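You operate a simulated robot arm through the tools that you are given. There is no shell and no other tool.

You are at the controls of a simulated robot arm. One attempt, no reset.

TASK
Swap the low ink for the full bottle that expires first.
Fine: stop the jet first; old bottle on the small shelf, new one in the blue dock; shut the drawer, then start the jet again. Set down upright: ink bottle.

Only the result counts: the job must be done as asked and must still hold three seconds after the hand-in. Knocking over, shifting, dropping, spilling or breaking anything else fails it.

THE ROBOT
A 7-joint arm with a two-finger parallel gripper, fixed in place. Base frame: the origin is on the floor under the middle of its stand, x ahead of it, y to its left, z up; the work surface is at about z = 75.8. Lengths are in cm, angles in degrees, forces in N, time in s.
With the tool pointing down near the work surface it reaches from about 10 to 66 cm from the base axis. Its first joint turns from -66.0 to 66.0 degrees. Payload 1.57 kg.
Tool frame: the origin (TCP) lies between the finger pads and is the grasp point; the fingertips stand 3 cm ahead of it; z points along the fingers, y is the line along which they close. The gripper opens to 8 cm. The fingers are 1.7 cm wide and 1.2 cm thick; the gripper's body (4 by 8.2 cm) begins 8 cm behind the TCP.
Orientation is that of the tool frame in the base frame, as [roll, pitch, yaw] about the fixed x, y, z axes, in that order (R = Rz(yaw) Ry(pitch) Rx(roll)). With the fingers straight down and closing along the base's y, the tool's x points along the base's -x, its y along +y and its z along -z.

THE INTERFACE
- The arm moves only by the tool arm_command. Its argument "steps" is a list of rows, each a list of 7 numbers: the shift along the base's x, y, z in units of 300 mm (1.0 is 300 mm), then the turn, a rotation vector about the base's x, y, z in units of 45 degrees (1.0 is 45 degrees), then the opening in per cent of the stroke, from 0 (shut) to 100 (fully open). In form: [[dx, dy, dz, wx, wy, wz, grip], ...]. A call has 1 to 20 rows; each row is the pose to reach, as a shift and turn from the pose commanded when the call began. A call with a number of a shift or a turn outside -1 to 1 is refused whole. Each row takes 0.2 s and may step no farther than 5 cm and 8.6 degrees from the row before; otherwise, or with a gripper value out of range, the whole call is refused. Where a pose cannot be reached the arm comes as near as it can. A force on the tool above 90 N (or 10 N above the force at the start of the call, whichever is more), or a blocked arm, ends the call early, and 0.2 s more pass. Each finger travels about 7.2 cm/s and halts on what it meets, pressing with about 35 N; the grip force reading is that of the motor and also rises with nothing between the fingers. The clock runs only during rows and for 0.2 s after the last one: add rows that repeat a pose to give the fingers time. It gives the time, the measured TCP pose, the force on the tool (base axes), the opening and the grip force at its end, in the units of the frame above (readings bear some noise), with the torque about the TCP (base axes, N m) and any sound that the robot's microphone picked up.
- Cameras (640 x 400 px; columns grow to the right, rows downward): "scene" is fixed at [5.99, 43.26, 143.34]; the picture's right is [-0.76, -0.66, 0.00], its down [-0.31, 0.35, -0.88] and it looks along [0.58, -0.67, -0.47] (base axes); focal length 331 px, centre (320, 200). "wrist" rides on the gripper at [7.2, -0.7, -12.2] in the tool frame; the picture's right is [0.09, 1.00, 0.00], its down [-0.84, 0.08, -0.54] and it looks along [-0.54, 0.05, 0.84] (tool axes); focal length 238 px, centre (320, 200). There is no depth. A picture from a camera that has moved, and an enlarged one, comes with that camera's place and axes in the base frame and with its lens.
- snapshot(camera): a new picture of that camera. It takes no simulated time.
- enlarge(camera, box): a new picture of the part [left, top, right, bottom] of that camera's present view, enlarged. It takes no simulated time.
- sign_off(): hands the job in; it is judged then, once.

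Places have to be worked out from the pictures, the camera data and where the tool is seen. Open the gripper and draw the arm clear of the work before you hand the job in, unless the task says otherwise.

The tools are called after "Request:" as name(argument=value, ...) on one line, values as JSON. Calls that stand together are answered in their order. arm_command: Moves the arm, as the interface text tells. Its arguments: {"type":"object","properties":{"steps":{"type":"array"}},"required":["steps"]} The other tools are called the same way: snapshot (camera) takes a picture; enlarge (camera, box) takes an enlarged picture of a part of a camera's view; sign_off () hands the job in.

At the start:

```text
t: 0.0
position: [31.87, 1.36, 130.02]
tool_rot: [-180.0, 0.0, 179.9]
wrist_force: [0.3, 0.0, 0.1]
ft_torque: [-0.02, -0.01, 0.01]
gripper_width: 7.97
finger_force: 0.1
```

scene: 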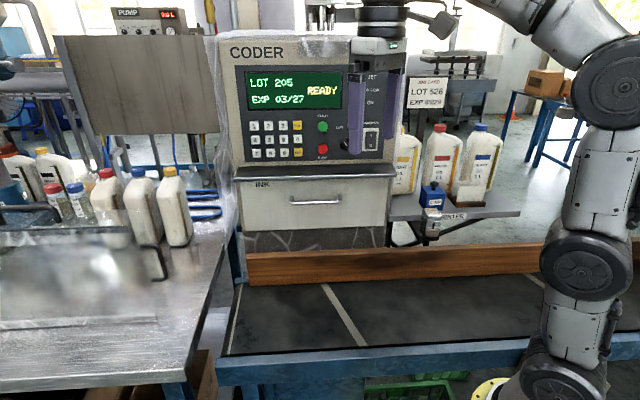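
wrist: 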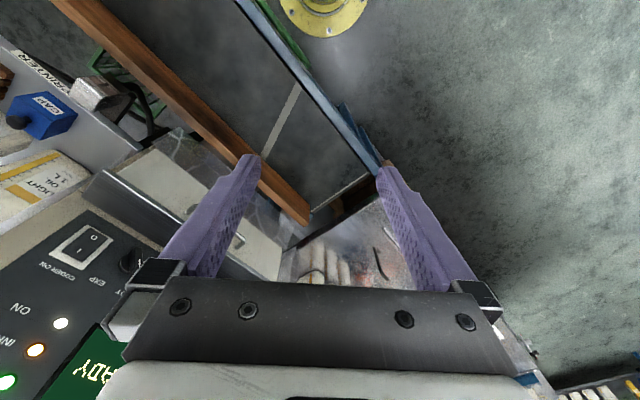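

The first views show a coder with a panel (screen, keypad, green and red buttons, switch), an ink drawer and several bottles. I'll enlarge the parts to read labels before moving anything.

Request:
enlarge(camera="scene", box=[220, 30, 420, 155])

Request:
enlarge(camera="scene", box=[380, 60, 540, 260])

Request:
enlarge(camera="scene", box=[0, 120, 240, 270])

Request:
enlarge(camera="scene", box=[220, 150, 420, 280])

Request:
enlarge(camera="wrist", box=[0, 40, 320, 400])

```text
3.20 times, centred on (320, 92) of scene
camera zoom: at [5.99, 43.26, 143.34], right [-0.76, -0.66, 0.0], down [-0.31, 0.35, -0.88], along [0.58, -0.67, -0.47], focal length 1060 px, centre (320, 544)
```

zoom: 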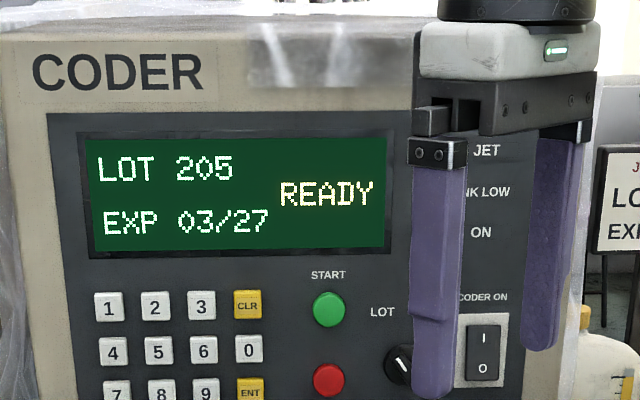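

```text
2.00 times, centred on (460, 160) of scene
camera zoom: at [5.99, 43.26, 143.34], right [-0.76, -0.66, 0.0], down [-0.31, 0.35, -0.88], along [0.58, -0.67, -0.47], focal length 662 px, centre (40, 280)
```

zoom: 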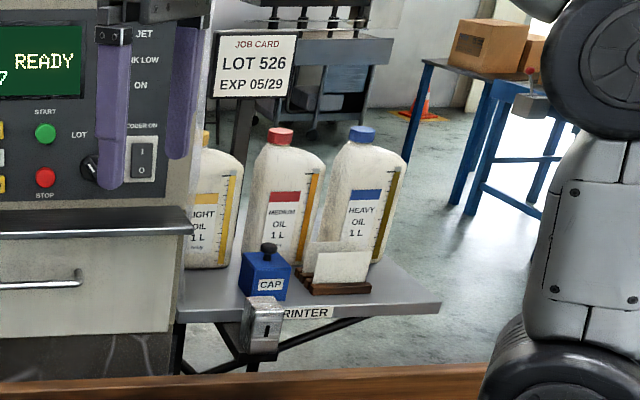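

```text
2.67 times, centred on (120, 195) of scene
camera zoom: at [5.99, 43.26, 143.34], right [-0.76, -0.66, 0.0], down [-0.31, 0.35, -0.88], along [0.58, -0.67, -0.47], focal length 883 px, centre (853, 213)
```

zoom: 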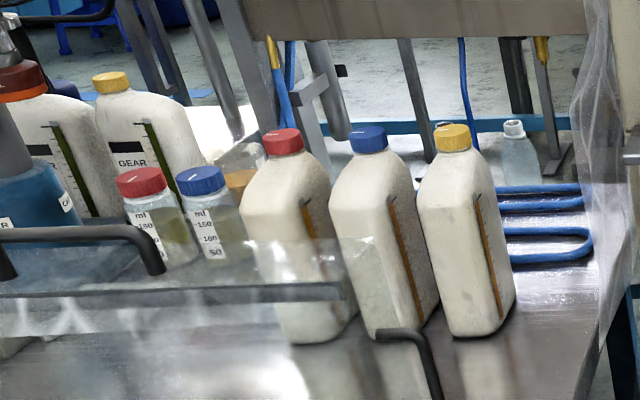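

```text
3.08 times, centred on (320, 215) of scene
camera zoom: at [5.99, 43.26, 143.34], right [-0.76, -0.66, 0.0], down [-0.31, 0.35, -0.88], along [0.58, -0.67, -0.47], focal length 1019 px, centre (320, 154)
```

zoom: 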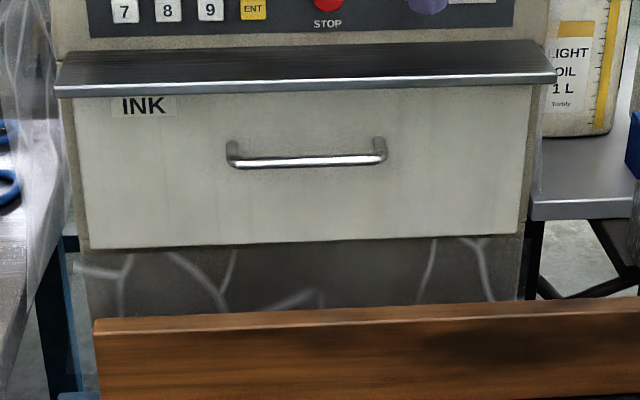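

```text
1.11 times, centred on (160, 220) of wrist
camera zoom: at [24.54, 0.66, 142.2], right [-0.09, 1.0, 0.0], down [0.84, 0.08, 0.54], along [0.54, 0.05, -0.84], focal length 265 px, centre (498, 178)
```

zoom: 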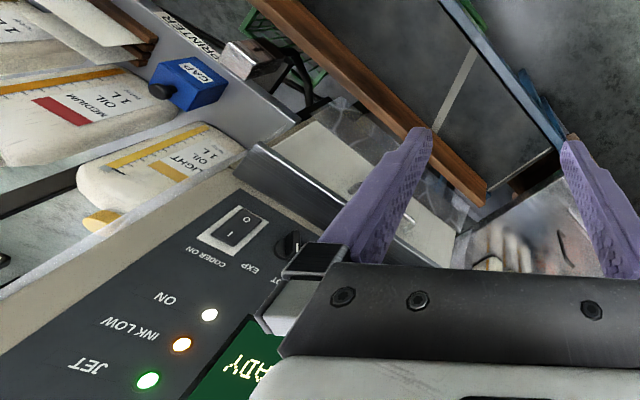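

The panel plane triangulates to pass through about (53.6, -33.4) and face roughly (-0.73, 0.69); STOP (red) is near (62.9, -23.4, 113), START (green) is about 6 cm above it, and the drawer handle is near z≈97. The JET and INK LOW lamps are lit. I first yaw the tool about -43° to square up with the panel and close the fingers, in free space.

Request:
arm_command(steps=[[0, 0, 0, 0, 0, -0.16, 60], [0, 0, 0, 0, 0, -0.32, 40], [0, 0, 0, 0, 0, -0.48, 20], [0, 0, 0, 0, 0, -0.64, 0], [0, 0, 0, 0, 0, -0.8, 0], [0, 0, 0, 0, 0, -0.96, 0], [0, 0, 0, 0, 0, -0.96, 0]])

```text
t: 1.6
position: [31.7, 1.17, 130.02]
tool_rot: [-180.0, 0.0, 136.7]
wrist_force: [0.3, 0.3, -1.0]
ft_torque: [-0.01, 0.01, 0.0]
gripper_width: 0.02
finger_force: 21.4
```

The yaw is done and the fingers are shut. Now I take both views to see the panel, drawer and surroundings from this angle.

Request:
snapshot(camera="wrist")

Request:
snapshot(camera="scene")

```text
taken
camera wrist: at [26.03, 5.76, 142.2], right [0.62, 0.79, 0.0], down [0.66, -0.52, 0.54], along [0.43, -0.33, -0.84], focal length 238 px, centre (320, 200)
```

wrist: 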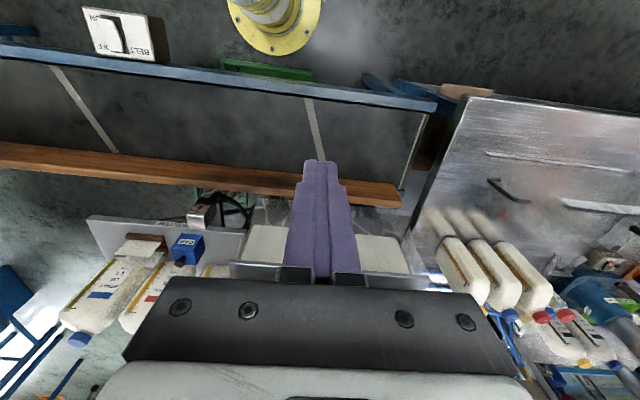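

```text
taken
```

scene: 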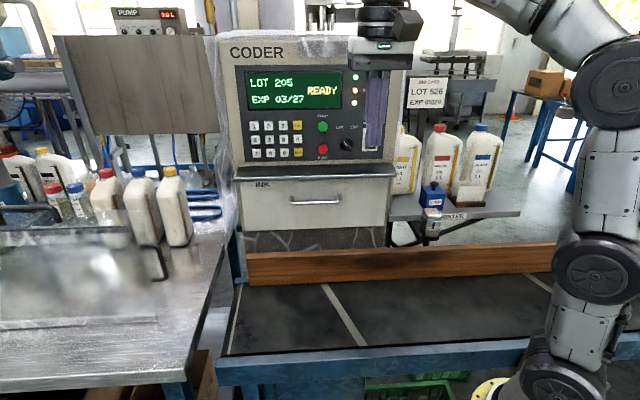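

Panel checks out as vertical (JET lamp triangulates to ~(57, -29, 131.5), same plane). Nothing lies between the tool and the panel, so I pitch the tool up towards horizontal while moving to a standoff in front of STOP.

Request:
arm_command(steps=[[0.05, -0.035, -0.04, -0.114, -0.1215, 0, 0], [0.1, -0.07, -0.08, -0.228, -0.243, 0, 0], [0.16, -0.11, -0.14, -0.342, -0.3645, 0, 0], [0.22, -0.15, -0.2, -0.457, -0.486, 0, 0], [0.28, -0.19, -0.26, -0.571, -0.6075, 0, 0], [0.34, -0.23, -0.32, -0.685, -0.729, 0, 0], [0.4, -0.27, -0.38, -0.799, -0.8505, 0, 0], [0.46, -0.31, -0.44, -0.913, -0.972, 0, 0], [0.46, -0.31, -0.44, -0.913, -0.972, 0, 0]])

Request:
arm_command(steps=[[0.03, -0.03, -0.03, -0.114, -0.1215, 0, 0], [0.06, -0.05, -0.06, -0.228, -0.243, 0, 0], [0.1, -0.08, -0.09, -0.342, -0.3645, 0, 0], [0.13, -0.1, -0.12, -0.457, -0.486, 0, 0], [0.13, -0.1, -0.12, -0.457, -0.486, 0, 0]])

```text
t: 3.6
position: [45.57, -8.07, 116.86]
tool_rot: [180.0, 60.1, 136.7]
wrist_force: [0.6, 0.1, -0.4]
ft_torque: [0.0, -0.03, -0.03]
gripper_width: 0.0
finger_force: 21.2
```

```text
t: 4.8
position: [49.38, -10.98, 113.11]
tool_rot: [0.7, 89.9, -42.5]
wrist_force: [-1.0, -0.5, 0.3]
ft_torque: [-0.01, 0.0, 0.05]
gripper_width: 0.0
finger_force: 21.4
```

The tool is now level and facing the panel at about (49.4, -11, 113.1). I look again to measure STOP from both cameras.

Request:
snapshot(camera="wrist")

Request:
snapshot(camera="scene")

Request:
enlarge(camera="scene", box=[220, 50, 420, 175])

```text
taken
camera wrist: at [40.12, -3.16, 106.01], right [0.68, 0.73, -0.09], down [-0.34, 0.43, 0.84], along [0.65, -0.54, 0.54], focal length 238 px, centre (320, 200)
```

wrist: 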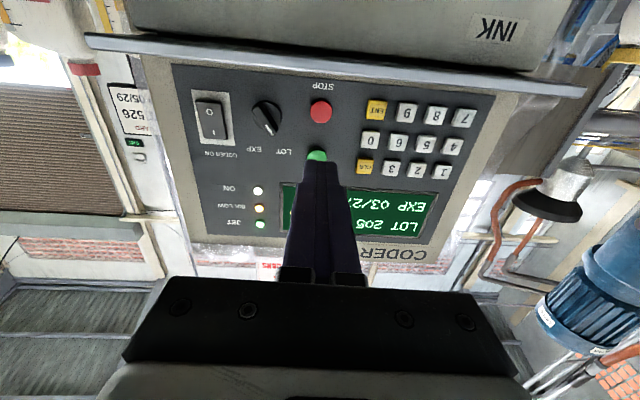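

```text
taken
```

scene: 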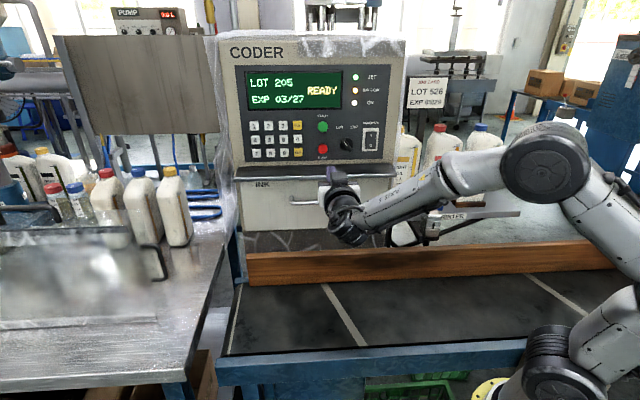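

```text
3.20 times, centred on (320, 112) of scene
camera zoom: at [5.99, 43.26, 143.34], right [-0.76, -0.66, 0.0], down [-0.31, 0.35, -0.88], along [0.58, -0.67, -0.47], focal length 1060 px, centre (320, 480)
```

zoom: 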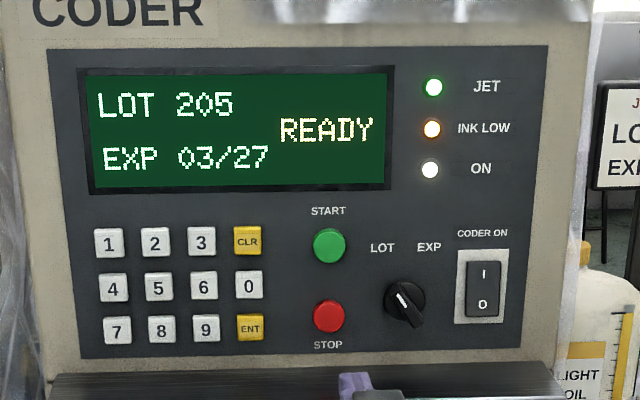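

STOP triangulates to about (63.2, -23.9, 112.6), START about (63.3, -23.8, 118.7); the fingertips are in line laterally with ~16 cm to go. I advance 12 cm along the panel normal.

Request:
arm_command(steps=[[0.073, -0.0685, -0.004, 0, 0, 0, 0], [0.146, -0.137, -0.008, 0, 0, 0, 0], [0.219, -0.2055, -0.012, 0, 0, 0, 0], [0.2916, -0.274, -0.0167, 0, 0, 0, 0], [0.2916, -0.274, -0.0167, 0, 0, 0, 0]])

Request:
snapshot(camera="wrist")

Request:
enlarge(camera="scene", box=[220, 50, 420, 175])

```text
t: 6.0
position: [58.24, -19.25, 112.63]
tool_rot: [-52.4, 90.0, -95.6]
wrist_force: [0.2, 0.0, 0.4]
ft_torque: [-0.01, -0.01, -0.03]
gripper_width: 0.01
finger_force: 20.8
```

```text
taken
camera wrist: at [48.9, -11.34, 105.51], right [0.68, 0.73, -0.09], down [-0.34, 0.43, 0.84], along [0.65, -0.54, 0.54], focal length 238 px, centre (320, 200)
```

wrist: 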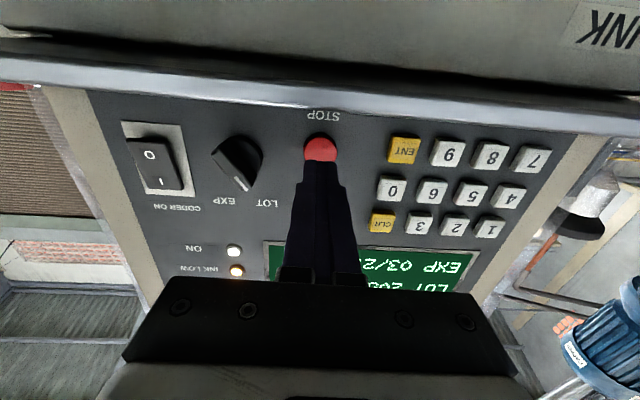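

```text
3.20 times, centred on (320, 112) of scene
camera zoom: at [5.99, 43.25, 143.34], right [-0.76, -0.66, 0.0], down [-0.31, 0.35, -0.88], along [0.58, -0.67, -0.47], focal length 1060 px, centre (320, 480)
```

zoom: 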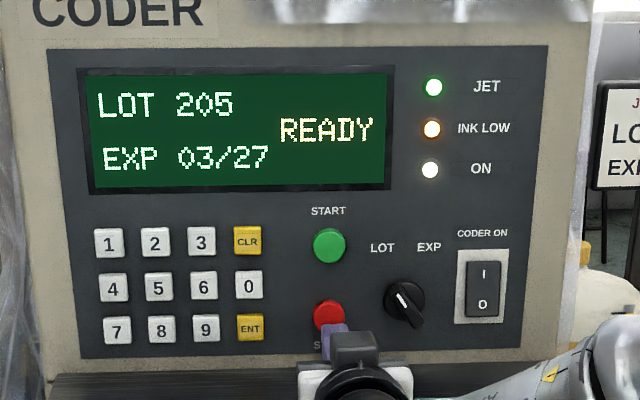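

The fingertips are centred on STOP with roughly 3–4 cm left. I advance 3 cm slowly and read the force.

Request:
arm_command(steps=[[0.0243, -0.0228, 0, 0, 0, 0, 0], [0.0486, -0.0457, 0, 0, 0, 0, 0], [0.0608, -0.0571, 0, 0, 0, 0, 0], [0.0729, -0.0685, 0, 0, 0, 0, 0]])

Request:
snapshot(camera="wrist")

```text
t: 7.0
position: [60.41, -21.33, 112.67]
tool_rot: [-23.4, 89.9, -66.7]
wrist_force: [0.5, 0.8, 0.4]
ft_torque: [0.0, 0.03, 0.01]
gripper_width: 0.02
finger_force: 21.2
```

```text
taken
camera wrist: at [51.04, -13.4, 105.55], right [0.68, 0.73, -0.09], down [-0.34, 0.43, 0.84], along [0.65, -0.54, 0.54], focal length 238 px, centre (320, 200)
```

wrist: 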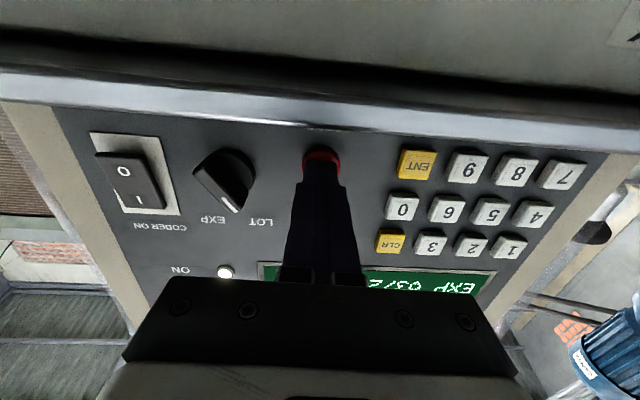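

No contact force yet and the tips are nearly on the button. I press on in 2 mm rows.

Request:
arm_command(steps=[[0.0049, -0.0046, 0, 0, 0, 0, 0], [0.0097, -0.0091, 0, 0, 0, 0, 0], [0.0146, -0.0137, 0, 0, 0, 0, 0], [0.0194, -0.0183, 0, 0, 0, 0, 0]])

Request:
enlarge(camera="scene", box=[220, 50, 420, 175])

```text
t: 8.0
position: [60.8, -21.84, 112.82]
tool_rot: [-11.2, 89.9, -54.4]
wrist_force: [-12.5, 10.1, 1.3]
ft_torque: [0.08, -0.13, -0.06]
gripper_width: 0.01
finger_force: 21.6
heard: click
```

```text
3.20 times, centred on (320, 112) of scene
camera zoom: at [5.95, 43.29, 143.33], right [-0.75, -0.66, 0.0], down [-0.31, 0.35, -0.88], along [0.58, -0.67, -0.47], focal length 1060 px, centre (320, 480)
```

zoom: 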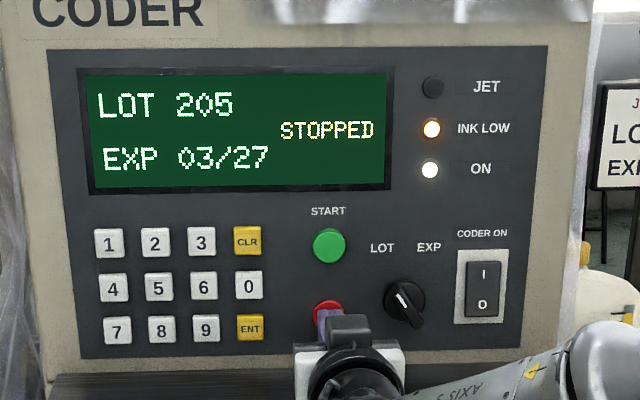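

STOP clicked, the display reads STOPPED and the JET lamp is off. I back straight off 12 cm, then roll the tool 90° so the fingers close vertically on the drawer's bar handle, lowering to about z=97.6.

Request:
arm_command(steps=[[-0.0486, 0.0457, 0, 0, 0, 0, 0], [-0.122, 0.114, 0, 0, 0, 0, 0], [-0.207, 0.194, 0, 0, 0, 0, 0], [-0.2916, 0.274, 0, 0, 0, 0, 0], [-0.2916, 0.274, 0, 0, 0, 0, 0]])

Request:
arm_command(steps=[[0.0, 0.01, -0.04, 0.1215, -0.114, 0, 0], [0.0, 0.02, -0.08, 0.243, -0.228, 0, 0], [0.005, 0.03, -0.13, 0.3645, -0.342, 0, 0], [0.008, 0.04, -0.19, 0.486, -0.457, 0, 0], [0.01, 0.05, -0.25, 0.6075, -0.571, 0, 10], [0.013, 0.06, -0.31, 0.729, -0.685, 0, 20], [0.016, 0.07, -0.37, 0.8505, -0.799, 0, 30], [0.02, 0.085, -0.43, 0.972, -0.913, 0, 40], [0.02, 0.085, -0.43, 0.972, -0.913, 0, 50]])

Request:
arm_command(steps=[[0, 0, -0.02, 0.1215, -0.114, 0, 50], [0, 0, -0.04, 0.243, -0.228, 0, 50], [0, 0, -0.06, 0.3645, -0.342, 0, 50], [0, 0, -0.07, 0.486, -0.457, 0, 50], [0, 0, -0.07, 0.486, -0.457, 0, 50]])

Request:
snapshot(camera="wrist")

Request:
snapshot(camera="scene")

```text
t: 9.2
position: [52.06, -13.65, 112.7]
tool_rot: [-47.5, 89.9, -90.7]
wrist_force: [0.6, 0.4, 0.6]
ft_torque: [-0.01, -0.01, 0.0]
gripper_width: 0.01
finger_force: 21.4
```

```text
t: 11.2
position: [62.42, -8.17, 109.19]
tool_rot: [90.4, 30.2, 46.7]
wrist_force: [0.1, 0.2, 0.5]
ft_torque: [0.0, -0.01, 0.0]
gripper_width: 4.01
finger_force: 0.1
out of reach, approached as far as the arm can: row 5, 6, 7, 8, 9
```

```text
t: 12.4
position: [61.34, -10.02, 118.69]
tool_rot: [95.2, 3.4, 48.1]
wrist_force: [-0.4, -0.8, -0.1]
ft_torque: [0.02, -0.04, 0.01]
gripper_width: 4.01
finger_force: 0.0
out of reach, approached as far as the arm can: row 1, 2, 3, 4, 5
```

```text
taken
camera wrist: at [57.17, 3.58, 118.71], right [0.17, 0.05, 0.98], down [-0.95, -0.26, 0.18], along [0.27, -0.96, 0.01], focal length 238 px, centre (320, 200)
```

wrist: 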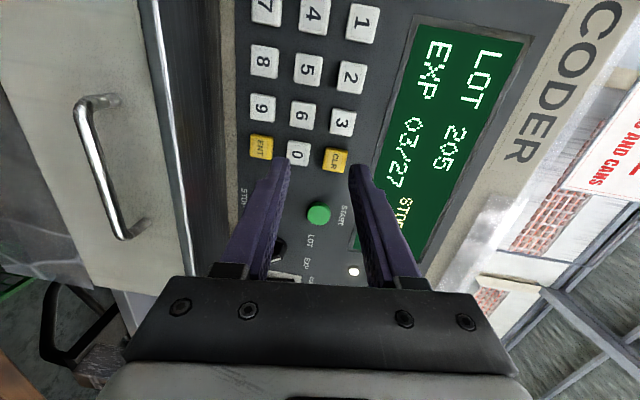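

```text
taken
```

scene: 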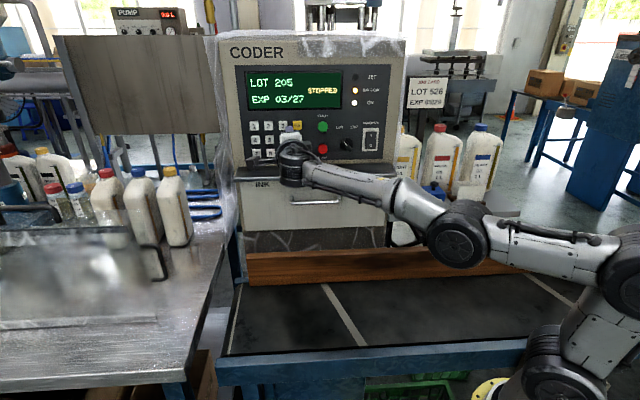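

The roll in this direction runs the arm out of reach (it drifted to (61.3, -10, 118.7), touching nothing). From this view the handle bar triangulates to about (63, -20.8, 96.8). I undo the roll, rising, so I can roll the other way.

Request:
arm_command(steps=[[0, 0, 0.07, -0.1215, 0.114, 0, 50], [0, 0, 0.14, -0.243, 0.228, 0, 50], [0, 0, 0.21, -0.3645, 0.342, 0, 50], [0, 0, 0.28, -0.486, 0.457, 0, 50], [0, 0, 0.35, -0.6075, 0.571, 0, 40], [0, 0, 0.42, -0.729, 0.685, 0, 30], [0, 0, 0.49, -0.8505, 0.799, 0, 20], [0, 0, 0.5, -0.972, 0.913, 0, 10], [0, 0, 0.5, -0.972, 0.913, 0, 0]])

Request:
arm_command(steps=[[0, 0, 0, -0.1215, 0.114, 0, 0], [0, 0, 0, -0.243, 0.228, 0, 0], [0, 0, 0, -0.3645, 0.342, 0, 0], [0, 0, 0, -0.486, 0.457, 0, 0], [0, 0, 0, -0.486, 0.457, 0, 0]])

```text
t: 14.4
position: [61.51, -10.08, 133.81]
tool_rot: [97.8, 63.6, 49.8]
wrist_force: [0.4, 0.9, -0.9]
ft_torque: [-0.05, -0.02, -0.02]
gripper_width: 0.0
finger_force: 21.6
```

```text
t: 15.6
position: [61.54, -10.19, 133.7]
tool_rot: [-104.3, 86.1, -152.7]
wrist_force: [-0.5, 0.6, -0.1]
ft_torque: [-0.01, 0.01, -0.01]
gripper_width: 0.02
finger_force: 21.4
```

The arm recovered (commanded pose follows the reached one), level again at (61.5, -10.2, 133.7) with yaw about 5° off. I back away from the panel, correct the yaw, and then roll the other way in two calls, checking reach messages.

Request:
arm_command(steps=[[-0.08, 0.06, -0.05, 0, 0, 0.058, 0], [-0.16, 0.12, -0.12, 0, 0, 0.1156, 0], [-0.24, 0.16, -0.2, 0, 0, 0.1156, 0], [-0.32, 0.2, -0.3, 0, 0, 0.1156, 0], [-0.36, 0.2, -0.4, 0, 0, 0.1156, 0], [-0.36, 0.2, -0.4, 0, 0, 0.1156, 0]])

Request:
arm_command(steps=[[0, 0, 0, -0.1215, 0.114, 0, 0], [0, 0, 0, -0.243, 0.228, 0, 0], [0, 0, 0, -0.3645, 0.342, 0, 0], [0, 0, 0, -0.486, 0.457, 0, 0], [0, 0, 0, -0.6075, 0.571, 0, 0], [0, 0, 0, -0.729, 0.685, 0, 0], [0, 0, 0, -0.729, 0.685, 0, 0]])

```text
t: 17.0
position: [50.81, -4.2, 121.69]
tool_rot: [-104.9, 86.3, -148.1]
wrist_force: [-0.3, 0.9, -0.4]
ft_torque: [0.01, -0.01, -0.02]
gripper_width: 0.0
finger_force: 21.2
```

```text
t: 18.6
position: [50.67, -4.1, 121.77]
tool_rot: [-90.9, 41.2, -134.4]
wrist_force: [-0.1, -0.5, -1.0]
ft_torque: [0.05, 0.03, 0.0]
gripper_width: 0.0
finger_force: 21.5
```

The -45° roll is reached cleanly; I continue the remaining ~42° at the same spot and open the fingers to about 4 cm.

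Request:
arm_command(steps=[[0, 0, 0, -0.1215, 0.114, 0, 10], [0, 0, 0, -0.243, 0.228, 0, 20], [0, 0, 0, -0.3645, 0.342, 0, 30], [0, 0, 0, -0.486, 0.457, 0, 40], [0, 0, 0, -0.6075, 0.571, 0, 50], [0, 0, 0, -0.668, 0.628, 0, 50], [0, 0, 0, -0.668, 0.628, 0, 50]])

Request:
snapshot(camera="wrist")

Request:
snapshot(camera="scene")

```text
t: 20.2
position: [50.76, -4.04, 121.77]
tool_rot: [-90.1, 0.0, -134.3]
wrist_force: [0.9, 0.1, 1.3]
ft_torque: [-0.03, -0.02, 0.0]
gripper_width: 4.01
finger_force: 0.1
```

```text
taken
camera wrist: at [37.03, -0.67, 122.44], right [-0.07, -0.07, -1.0], down [0.2, 0.98, -0.08], along [0.98, -0.2, -0.05], focal length 238 px, centre (320, 200)
```

wrist: 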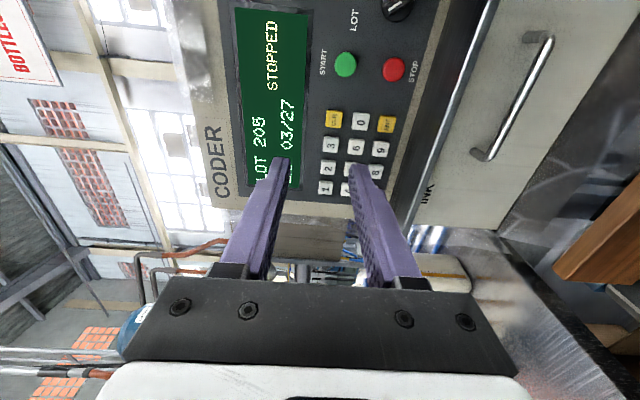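

```text
taken
```

scene: 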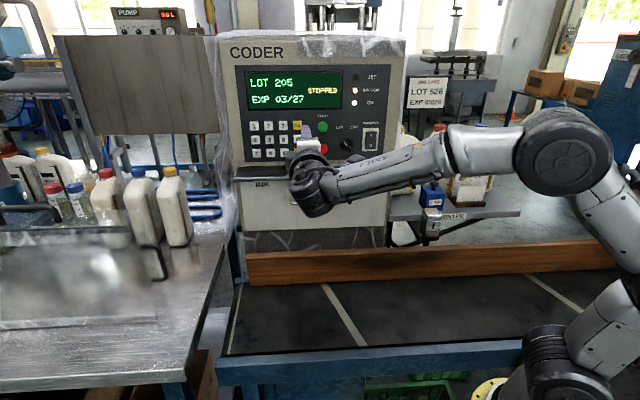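

Roll the other way worked: tool level, fingers now close vertically. The wooden guard's top is about z≈88, so at z≈96.6 the gripper clears it; I descend to a standoff 15 cm from the bar.

Request:
arm_command(steps=[[0.0, -0.03, -0.1, 0, 0, 0, 60], [0.01, -0.06, -0.22, 0, 0, 0, 70], [0.015, -0.09, -0.34, 0, 0, 0, 75], [0.02, -0.12, -0.46, 0, 0, 0, 75], [0.03, -0.15, -0.58, 0, 0, 0, 75], [0.035, -0.18, -0.7, 0, 0, 0, 75], [0.04, -0.217, -0.84, 0, 0, 0, 75], [0.04, -0.217, -0.84, 0, 0, 0, 75]])

Request:
snapshot(camera="wrist")

Request:
snapshot(camera="scene")

```text
t: 22.0
position: [51.85, -10.62, 96.6]
tool_rot: [-90.1, 0.1, -134.3]
wrist_force: [-0.9, 0.2, 0.0]
ft_torque: [0.01, -0.02, 0.02]
gripper_width: 6.0
finger_force: 0.2
```

```text
taken
camera wrist: at [38.13, -7.15, 97.23], right [-0.06, -0.06, -1.0], down [0.19, 0.98, -0.08], along [0.98, -0.2, -0.05], focal length 238 px, centre (320, 200)
```

wrist: 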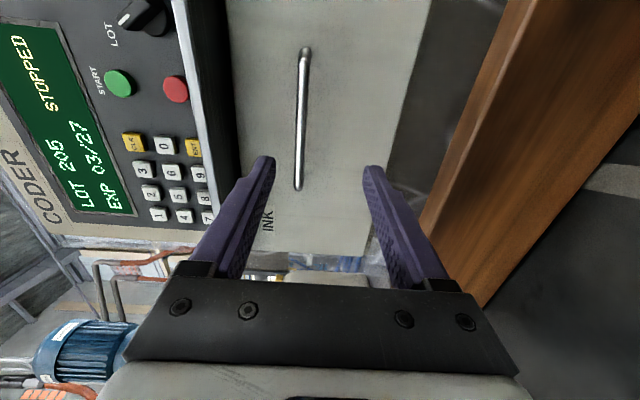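

```text
taken
```

scene: 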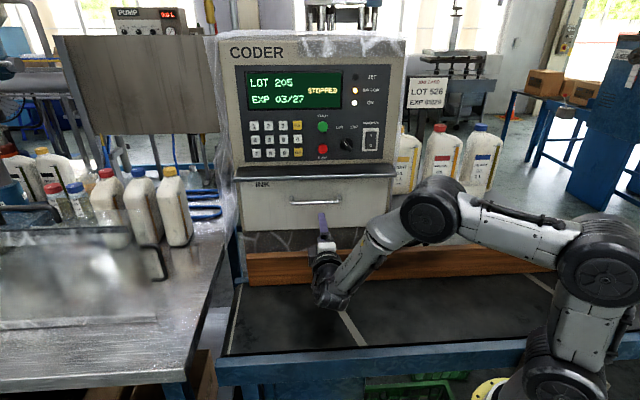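

The bar is centred laterally but sits about 2 cm higher than my estimate (z≈98.5). I raise 1.9 cm while advancing 9 cm, then re-check.

Request:
arm_command(steps=[[0.02, -0.02, 0.063, 0, 0, 0, 75], [0.07, -0.068, 0.063, 0, 0, 0, 75], [0.12, -0.117, 0.063, 0, 0, 0, 75], [0.17, -0.165, 0.063, 0, 0, 0, 75], [0.215, -0.209, 0.063, 0, 0, 0, 75], [0.215, -0.209, 0.063, 0, 0, 0, 75]])

Request:
snapshot(camera="wrist")

Request:
enlarge(camera="scene", box=[240, 150, 400, 250])

```text
t: 23.4
position: [58.37, -16.91, 98.45]
tool_rot: [-90.1, 0.1, -134.2]
wrist_force: [-0.5, 0.2, -0.3]
ft_torque: [-0.01, -0.01, 0.01]
gripper_width: 6.02
finger_force: 0.1
```

```text
taken
camera wrist: at [44.6, -13.43, 99.1], right [-0.07, -0.06, -1.0], down [0.19, 0.98, -0.08], along [0.98, -0.2, -0.05], focal length 238 px, centre (320, 200)
```

wrist: 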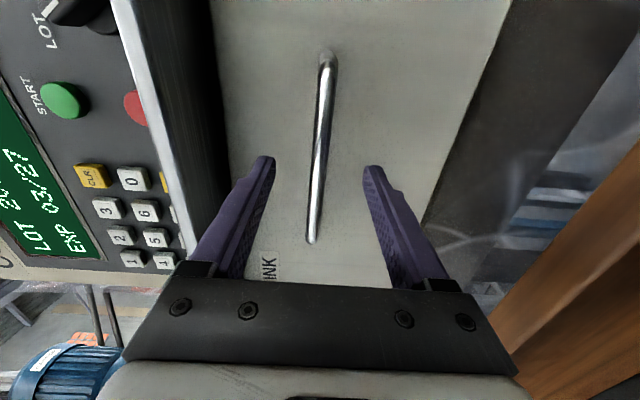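

```text
4.00 times, centred on (320, 200) of scene
camera zoom: at [5.99, 43.25, 143.34], right [-0.76, -0.66, 0.0], down [-0.31, 0.35, -0.88], along [0.58, -0.67, -0.47], focal length 1325 px, centre (320, 200)
```

zoom: 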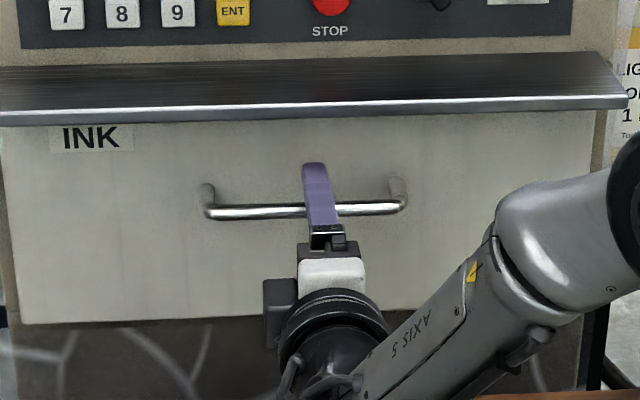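

The bar runs centrally between the open fingers, about 5.4 cm ahead of the TCP, standing ~3.5 cm off the drawer. I advance 3.9 cm so the tips pass the bar without touching the drawer front.

Request:
arm_command(steps=[[0.031, -0.03, 0, 0, 0, 0, 75], [0.062, -0.06, 0, 0, 0, 0, 75], [0.093, -0.091, 0, 0, 0, 0, 75], [0.093, -0.091, 0, 0, 0, 0, 75]])

Request:
snapshot(camera="wrist")

Request:
enlarge(camera="scene", box=[240, 150, 400, 250])

```text
t: 24.4
position: [61.13, -19.61, 98.47]
tool_rot: [-90.1, 0.0, -134.3]
wrist_force: [-0.7, 0.4, -0.5]
ft_torque: [0.0, -0.02, 0.0]
gripper_width: 6.01
finger_force: 0.0
```

```text
taken
camera wrist: at [47.4, -16.19, 99.12], right [-0.06, -0.06, -1.0], down [0.2, 0.98, -0.08], along [0.98, -0.2, -0.05], focal length 238 px, centre (320, 200)
```

wrist: 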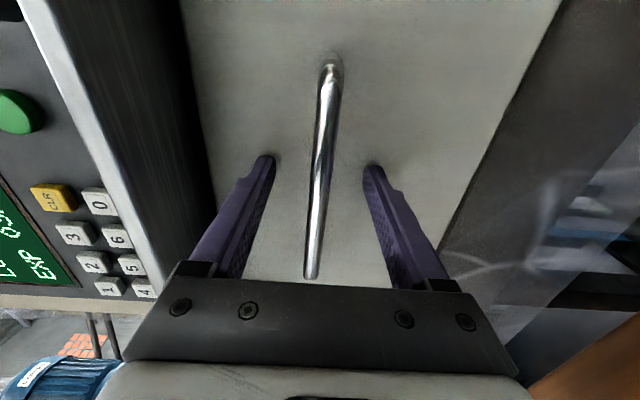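

```text
4.00 times, centred on (320, 200) of scene
camera zoom: at [5.99, 43.25, 143.34], right [-0.76, -0.66, 0.0], down [-0.31, 0.35, -0.88], along [0.58, -0.67, -0.47], focal length 1325 px, centre (320, 200)
```

zoom: 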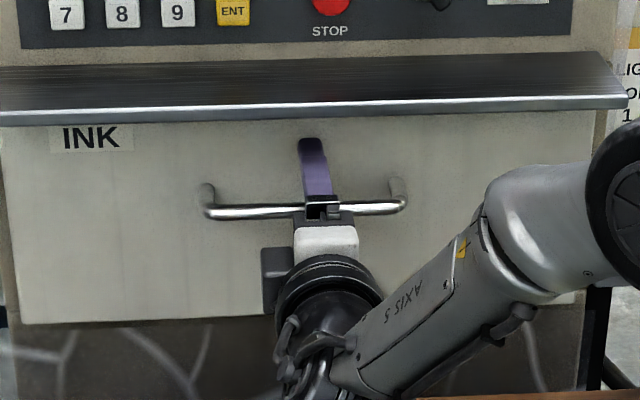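

The bar looks to be ~1 cm ahead of the TCP between the pads, with no contact. I close the fingers on it.

Request:
arm_command(steps=[[0, 0, 0, 0, 0, 0, 50], [0, 0, 0, 0, 0, 0, 25], [0, 0, 0, 0, 0, 0, 0], [0, 0, 0, 0, 0, 0, 0], [0, 0, 0, 0, 0, 0, 0]])

Request:
snapshot(camera="wrist")

```text
t: 25.6
position: [61.07, -19.68, 98.53]
tool_rot: [-89.9, 0.1, -134.2]
wrist_force: [-1.6, 0.4, 2.6]
ft_torque: [-0.03, 0.06, -0.04]
gripper_width: 1.21
finger_force: 28.8
```

```text
taken
camera wrist: at [47.39, -16.17, 99.17], right [-0.06, -0.07, -1.0], down [0.2, 0.98, -0.08], along [0.98, -0.2, -0.05], focal length 238 px, centre (320, 200)
```

wrist: 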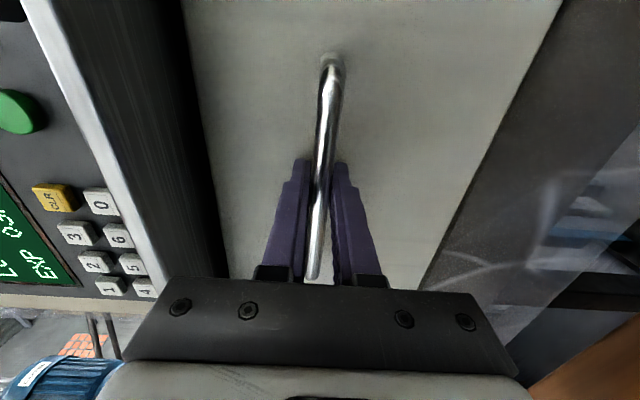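

The bar is firmly gripped (1.2 cm wide). I pull straight out along the panel normal, 1 cm per row, 6 cm at first.

Request:
arm_command(steps=[[-0.012, 0.0115, 0, 0, 0, 0, 0], [-0.036, 0.0346, 0, 0, 0, 0, 0], [-0.06, 0.0577, 0, 0, 0, 0, 0], [-0.084, 0.0807, 0, 0, 0, 0, 0], [-0.108, 0.1038, 0, 0, 0, 0, 0], [-0.144, 0.138, 0, 0, 0, 0, 0]])

Request:
snapshot(camera="scene")

```text
t: 27.0
position: [56.92, -15.35, 98.51]
tool_rot: [-90.0, 0.1, -134.1]
wrist_force: [5.7, 5.2, 4.7]
ft_torque: [-0.04, 0.13, -0.53]
gripper_width: 1.17
finger_force: 29.3
```

```text
taken
```

scene: 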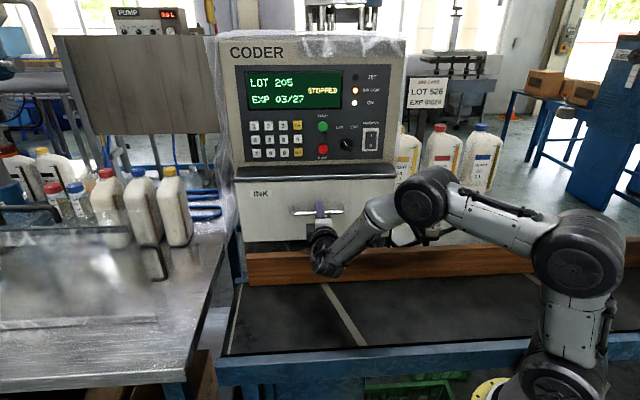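

The drawer slides out; the side force shows the true slide direction is nearer 135°. I continue 8 cm along 135°, correcting the small lateral offset.

Request:
arm_command(steps=[[-0.021, 0.0266, 0, 0, 0, 0, 0], [-0.0446, 0.0502, 0, 0, 0, 0, 0], [-0.0682, 0.0738, 0, 0, 0, 0, 0], [-0.0917, 0.0974, 0, 0, 0, 0, 0], [-0.1153, 0.121, 0, 0, 0, 0, 0], [-0.1389, 0.1445, 0, 0, 0, 0, 0], [-0.1625, 0.1681, 0, 0, 0, 0, 0], [-0.186, 0.1917, 0, 0, 0, 0, 0]])

Request:
snapshot(camera="scene")

```text
t: 28.8
position: [51.27, -9.78, 98.43]
tool_rot: [-90.1, 0.1, -134.1]
wrist_force: [-3.2, -3.9, 9.9]
ft_torque: [-0.01, 0.13, 0.71]
gripper_width: 1.2
finger_force: 29.1
```

```text
taken
```

scene: 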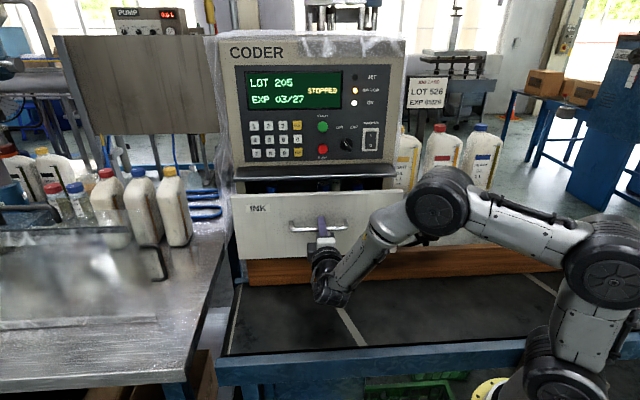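

Opening smoothly with low forces; the drawer interior starts to show. I continue another 8 cm.

Request:
arm_command(steps=[[-0.024, 0.0232, 0, 0, 0, 0, 0], [-0.0478, 0.0465, 0, 0, 0, 0, 0], [-0.0716, 0.0698, 0, 0, 0, 0, 0], [-0.0954, 0.093, 0, 0, 0, 0, 0], [-0.1192, 0.1163, 0, 0, 0, 0, 0], [-0.143, 0.1395, 0, 0, 0, 0, 0], [-0.1668, 0.163, 0, 0, 0, 0, 0], [-0.1907, 0.186, 0, 0, 0, 0, 0]])

Request:
snapshot(camera="scene")

```text
t: 30.6
position: [45.5, -4.0, 98.44]
tool_rot: [-90.0, 0.1, -134.1]
wrist_force: [5.7, 3.7, 11.0]
ft_torque: [-0.1, 0.11, -0.41]
gripper_width: 1.17
finger_force: 28.7
```

```text
taken
```

scene: 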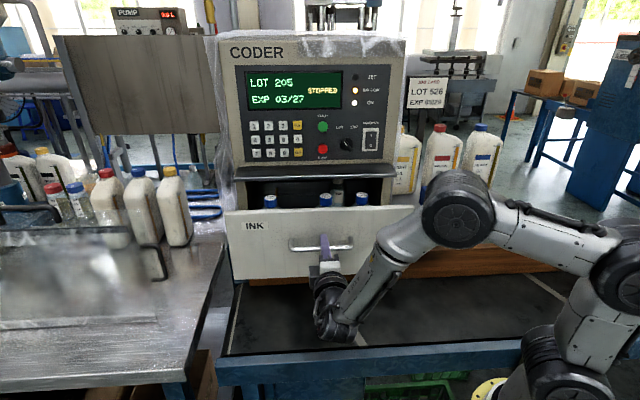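

Blue-capped bottles are now visible in the drawer. I enlarge to see how far more it should open.

Request:
enlarge(camera="scene", box=[220, 150, 430, 280])

```text
3.05 times, centred on (325, 215) of scene
camera zoom: at [5.99, 43.27, 143.33], right [-0.76, -0.66, 0.0], down [-0.31, 0.35, -0.88], along [0.58, -0.67, -0.47], focal length 1010 px, centre (305, 154)
```

zoom: 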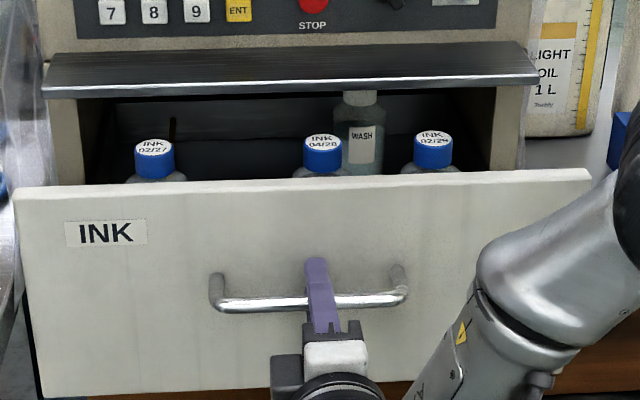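

Three ink bottles with dates on their caps (02/27, 04/28, and 02/2x) plus a WASH bottle are in the drawer. I continue opening along 135°, watching for the end stop.

Request:
arm_command(steps=[[-0.022, 0.0256, 0, 0, 0, 0, 0], [-0.0456, 0.0492, 0, 0, 0, 0, 0], [-0.0691, 0.0727, 0, 0, 0, 0, 0], [-0.0927, 0.0963, 0, 0, 0, 0, 0], [-0.1162, 0.1198, 0, 0, 0, 0, 0], [-0.1397, 0.1433, 0, 0, 0, 0, 0]])

Request:
enlarge(camera="scene", box=[220, 150, 430, 280])

```text
t: 32.0
position: [41.22, 0.18, 98.46]
tool_rot: [-89.9, 0.2, -134.2]
wrist_force: [4.7, 3.1, 18.5]
ft_torque: [-0.02, 0.13, -0.66]
gripper_width: 1.19
finger_force: 29.4
```

```text
3.05 times, centred on (325, 215) of scene
camera zoom: at [5.98, 43.26, 143.34], right [-0.76, -0.66, 0.0], down [-0.31, 0.35, -0.88], along [0.58, -0.67, -0.47], focal length 1010 px, centre (305, 154)
```

zoom: 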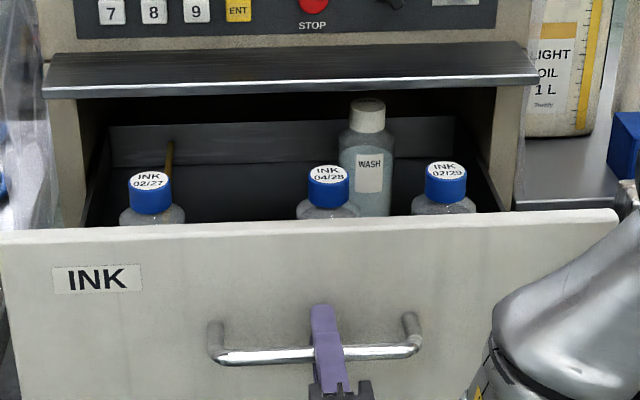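

The caps read 02/27, 04/28 and 02/29. The upward force is creeping up a little, so I add a slight lift while pulling 4 cm more.

Request:
arm_command(steps=[[-0.0236, 0.0236, 0.004, 0, 0, 0, 0], [-0.0471, 0.0471, 0.006, 0, 0, 0, 0], [-0.0707, 0.0707, 0.008, 0, 0, 0, 0], [-0.0943, 0.0943, 0.008, 0, 0, 0, 0]])

Request:
enlarge(camera="scene", box=[220, 150, 430, 280])

```text
t: 33.0
position: [38.43, 2.98, 98.6]
tool_rot: [-90.4, -0.1, -134.1]
wrist_force: [9.9, 8.3, -4.0]
ft_torque: [0.08, -0.08, -0.32]
gripper_width: 1.17
finger_force: 29.2
```

```text
3.05 times, centred on (325, 215) of scene
camera zoom: at [6.02, 43.28, 143.33], right [-0.76, -0.66, 0.0], down [-0.31, 0.35, -0.88], along [0.58, -0.67, -0.47], focal length 1010 px, centre (305, 154)
```

zoom: 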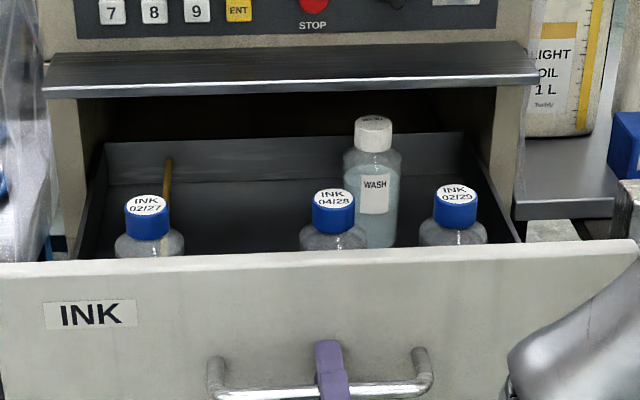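

The drawer is out ~31 cm, with the bottles clear of the hood – enough room. I open the fingers and back off the handle.

Request:
arm_command(steps=[[0, 0, 0, 0, 0, 0, 25], [0, 0, 0, 0, 0, 0, 50], [0, 0, 0, 0, 0, 0, 62], [0, 0, 0, 0, 0, 0, 62]])

Request:
arm_command(steps=[[-0.047, 0.047, 0, 0, 0, 0, 62], [-0.1, 0.1, 0, 0, 0, 0, 62], [-0.17, 0.17, 0, 0, 0, 0, 62], [-0.23, 0.23, 0, 0, 0, 0, 62], [-0.25, 0.25, 0.1, 0, 0, 0, 62], [-0.25, 0.25, 0.25, 0, 0, 0, 62], [-0.25, 0.25, 0.4, 0, 0, 0, 62], [-0.25, 0.25, 0.55, 0, 0, 0, 62], [-0.25, 0.25, 0.7, 0, 0, 0, 62], [-0.25, 0.25, 0.7, 0, 0, 0, 62]])

Request:
snapshot(camera="wrist")

Request:
snapshot(camera="scene")

```text
t: 34.0
position: [38.5, 3.02, 98.7]
tool_rot: [-90.2, 0.1, -134.1]
wrist_force: [0.1, -0.4, 1.0]
ft_torque: [0.01, 0.01, 0.01]
gripper_width: 4.97
finger_force: 0.0
```

```text
t: 36.2
position: [31.12, 10.37, 119.57]
tool_rot: [-90.1, -0.1, -134.2]
wrist_force: [-0.2, 0.9, -0.6]
ft_torque: [0.01, -0.01, 0.02]
gripper_width: 4.94
finger_force: 0.1
```

```text
taken
camera wrist: at [17.35, 13.87, 120.31], right [-0.07, -0.07, -1.0], down [0.19, 0.98, -0.08], along [0.98, -0.2, -0.05], focal length 238 px, centre (320, 200)
```

wrist: 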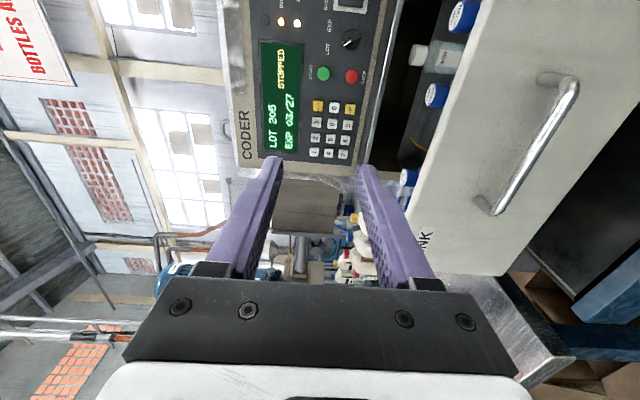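

```text
taken
```

scene: 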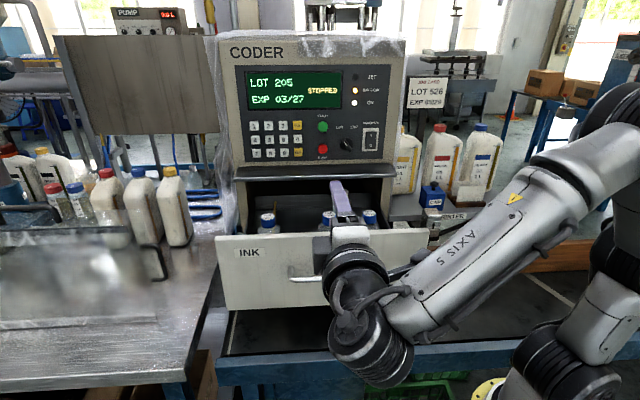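

Handle released cleanly. Now I pitch the tool down to vertical while moving above and to the right of the drawer, to look into it with the wrist camera.

Request:
arm_command(steps=[[0, -0.05, 0.06, 0.1166, 0.119, 0, 62], [0, -0.1, 0.12, 0.233, 0.238, 0, 62], [0.01, -0.15, 0.18, 0.35, 0.357, 0, 62], [0.01, -0.2, 0.24, 0.4665, 0.476, 0, 62], [0.02, -0.25, 0.3, 0.583, 0.595, 0, 62], [0.02, -0.3, 0.33, 0.7, 0.714, 0, 62], [0.03, -0.35, 0.36, 0.816, 0.833, 0, 62], [0.03, -0.4, 0.38, 0.933, 0.952, 0, 62], [0.03, -0.4, 0.38, 0.933, 0.952, 0, 62]])

Request:
arm_command(steps=[[0, -0.1, 0, 0.1166, 0.119, 0, 62], [0, -0.2, 0, 0.233, 0.238, 0, 62], [0, -0.3, 0, 0.35, 0.357, 0, 62], [0, -0.4, 0, 0.4665, 0.476, 0, 62], [0, -0.48, 0, 0.4665, 0.476, 0, 62], [0, -0.48, 0, 0.4665, 0.476, 0, 62]])

Request:
snapshot(camera="wrist")

Request:
snapshot(camera="scene")

```text
t: 38.2
position: [31.98, -1.45, 131.05]
tool_rot: [-150.1, 0.3, -134.3]
wrist_force: [0.6, 0.1, 0.4]
ft_torque: [0.01, 0.0, 0.01]
gripper_width: 4.96
finger_force: 0.0
```

```text
t: 39.6
position: [31.74, -15.86, 130.56]
tool_rot: [179.9, 0.2, -134.4]
wrist_force: [0.7, 0.5, 0.3]
ft_torque: [0.03, 0.01, -0.01]
gripper_width: 4.95
finger_force: 0.0
out of reach, approached as far as the arm can: row 4, 5, 6
```

```text
taken
camera wrist: at [27.19, -21.39, 142.74], right [-0.78, 0.63, 0.0], down [0.53, 0.65, 0.55], along [0.34, 0.42, -0.84], focal length 238 px, centre (320, 200)
```

wrist: 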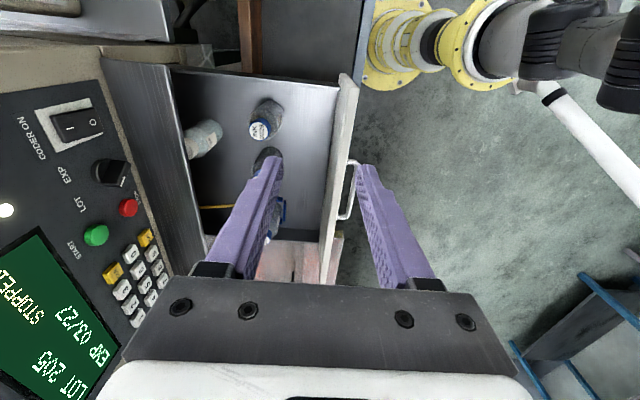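

```text
taken
```

scene: 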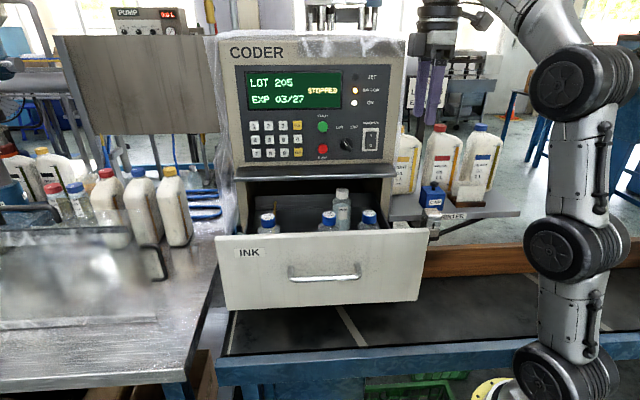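

The arm is over the right of the drawer (reach limited slightly). I enlarge both views of the drawer interior.

Request:
enlarge(camera="wrist", box=[160, 60, 370, 290])

Request:
enlarge(camera="scene", box=[210, 170, 430, 310])

```text
1.74 times, centred on (265, 175) of wrist
camera zoom: at [27.19, -21.39, 142.74], right [-0.78, 0.63, 0.0], down [0.53, 0.65, 0.55], along [0.34, 0.42, -0.84], focal length 414 px, centre (416, 244)
```

zoom: 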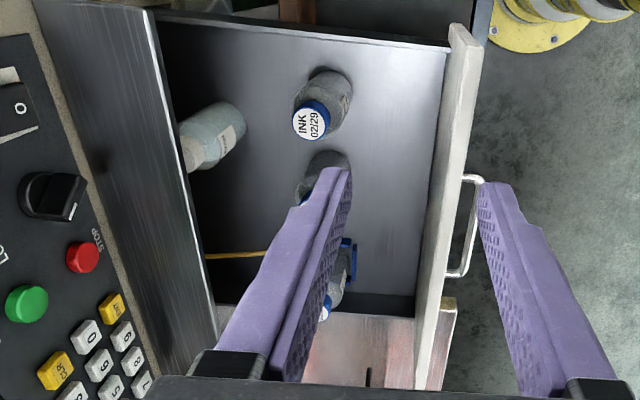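

```text
2.86 times, centred on (320, 240) of scene
camera zoom: at [5.99, 43.25, 143.34], right [-0.76, -0.66, 0.0], down [-0.31, 0.35, -0.88], along [0.58, -0.67, -0.47], focal length 946 px, centre (320, 86)
```

zoom: 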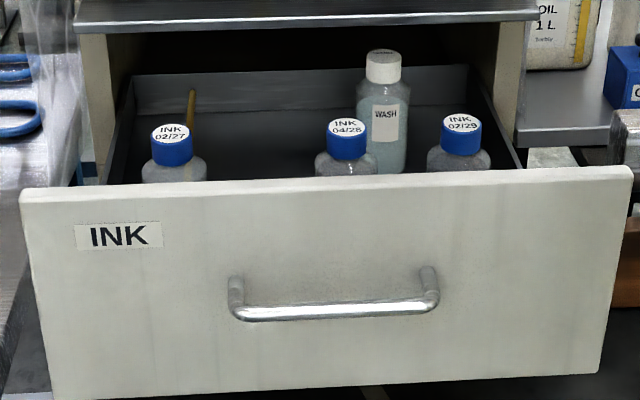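

The 02/27 bottle stands in a blue bracket (the dock) at the drawer's left. I yaw the tool -90° (fingers along the drawer's width) and move in front of the drawer for a clear look at fill levels, dock and small shelf.

Request:
arm_command(steps=[[0, 0.08, 0, 0, 0, -0.16, 62], [0, 0.16, 0, 0, 0, -0.33, 62], [0, 0.24, 0, 0, 0, -0.5, 62], [0, 0.32, 0, 0, 0, -0.66, 62], [0.02, 0.4, 0, 0, 0, -0.83, 62], [0.03, 0.48, 0, 0, 0, -1.0, 62], [0.04, 0.56, 0, 0, 0, -1.0, 62], [0.04, 0.63, 0.05, 0, 0, -1.0, 62], [0.04, 0.63, 0.1, 0, 0, -1.0, 62]])

Request:
arm_command(steps=[[0, 0, 0, 0, 0, -0.16, 62], [0, 0, 0, 0, 0, -0.33, 62], [0, 0, 0, 0, 0, -0.5, 62], [0, 0, 0, 0, 0, -0.66, 62], [0, 0, 0, 0, 0, -0.83, 62], [0, 0, 0, 0, 0, -1.0, 62], [0, 0, 0, 0, 0, -1.0, 62]])

Request:
snapshot(camera="wrist")

```text
t: 41.6
position: [33.0, 2.42, 131.23]
tool_rot: [180.0, 0.1, -179.5]
wrist_force: [0.6, 0.2, 0.4]
ft_torque: [-0.02, -0.01, -0.01]
gripper_width: 4.97
finger_force: 0.0
out of reach, approached as far as the arm can: row 8, 9
```

```text
t: 43.2
position: [33.07, 2.42, 131.24]
tool_rot: [180.0, 0.2, 135.4]
wrist_force: [0.1, 0.5, -0.3]
ft_torque: [-0.02, 0.0, 0.01]
gripper_width: 4.95
finger_force: 0.1
```

```text
taken
camera wrist: at [27.39, 7.05, 143.41], right [0.63, 0.77, 0.0], down [0.65, -0.53, 0.55], along [0.42, -0.35, -0.84], focal length 238 px, centre (320, 200)
```

wrist: 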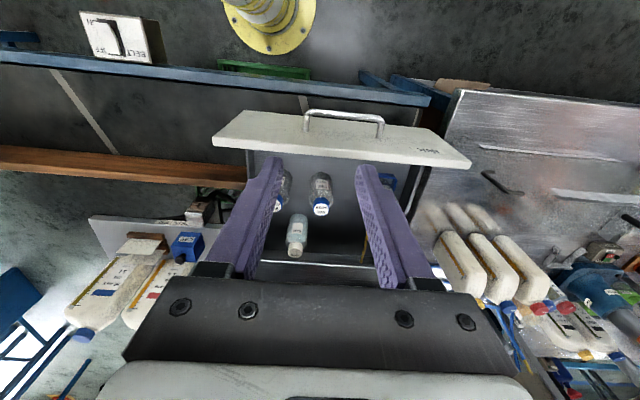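

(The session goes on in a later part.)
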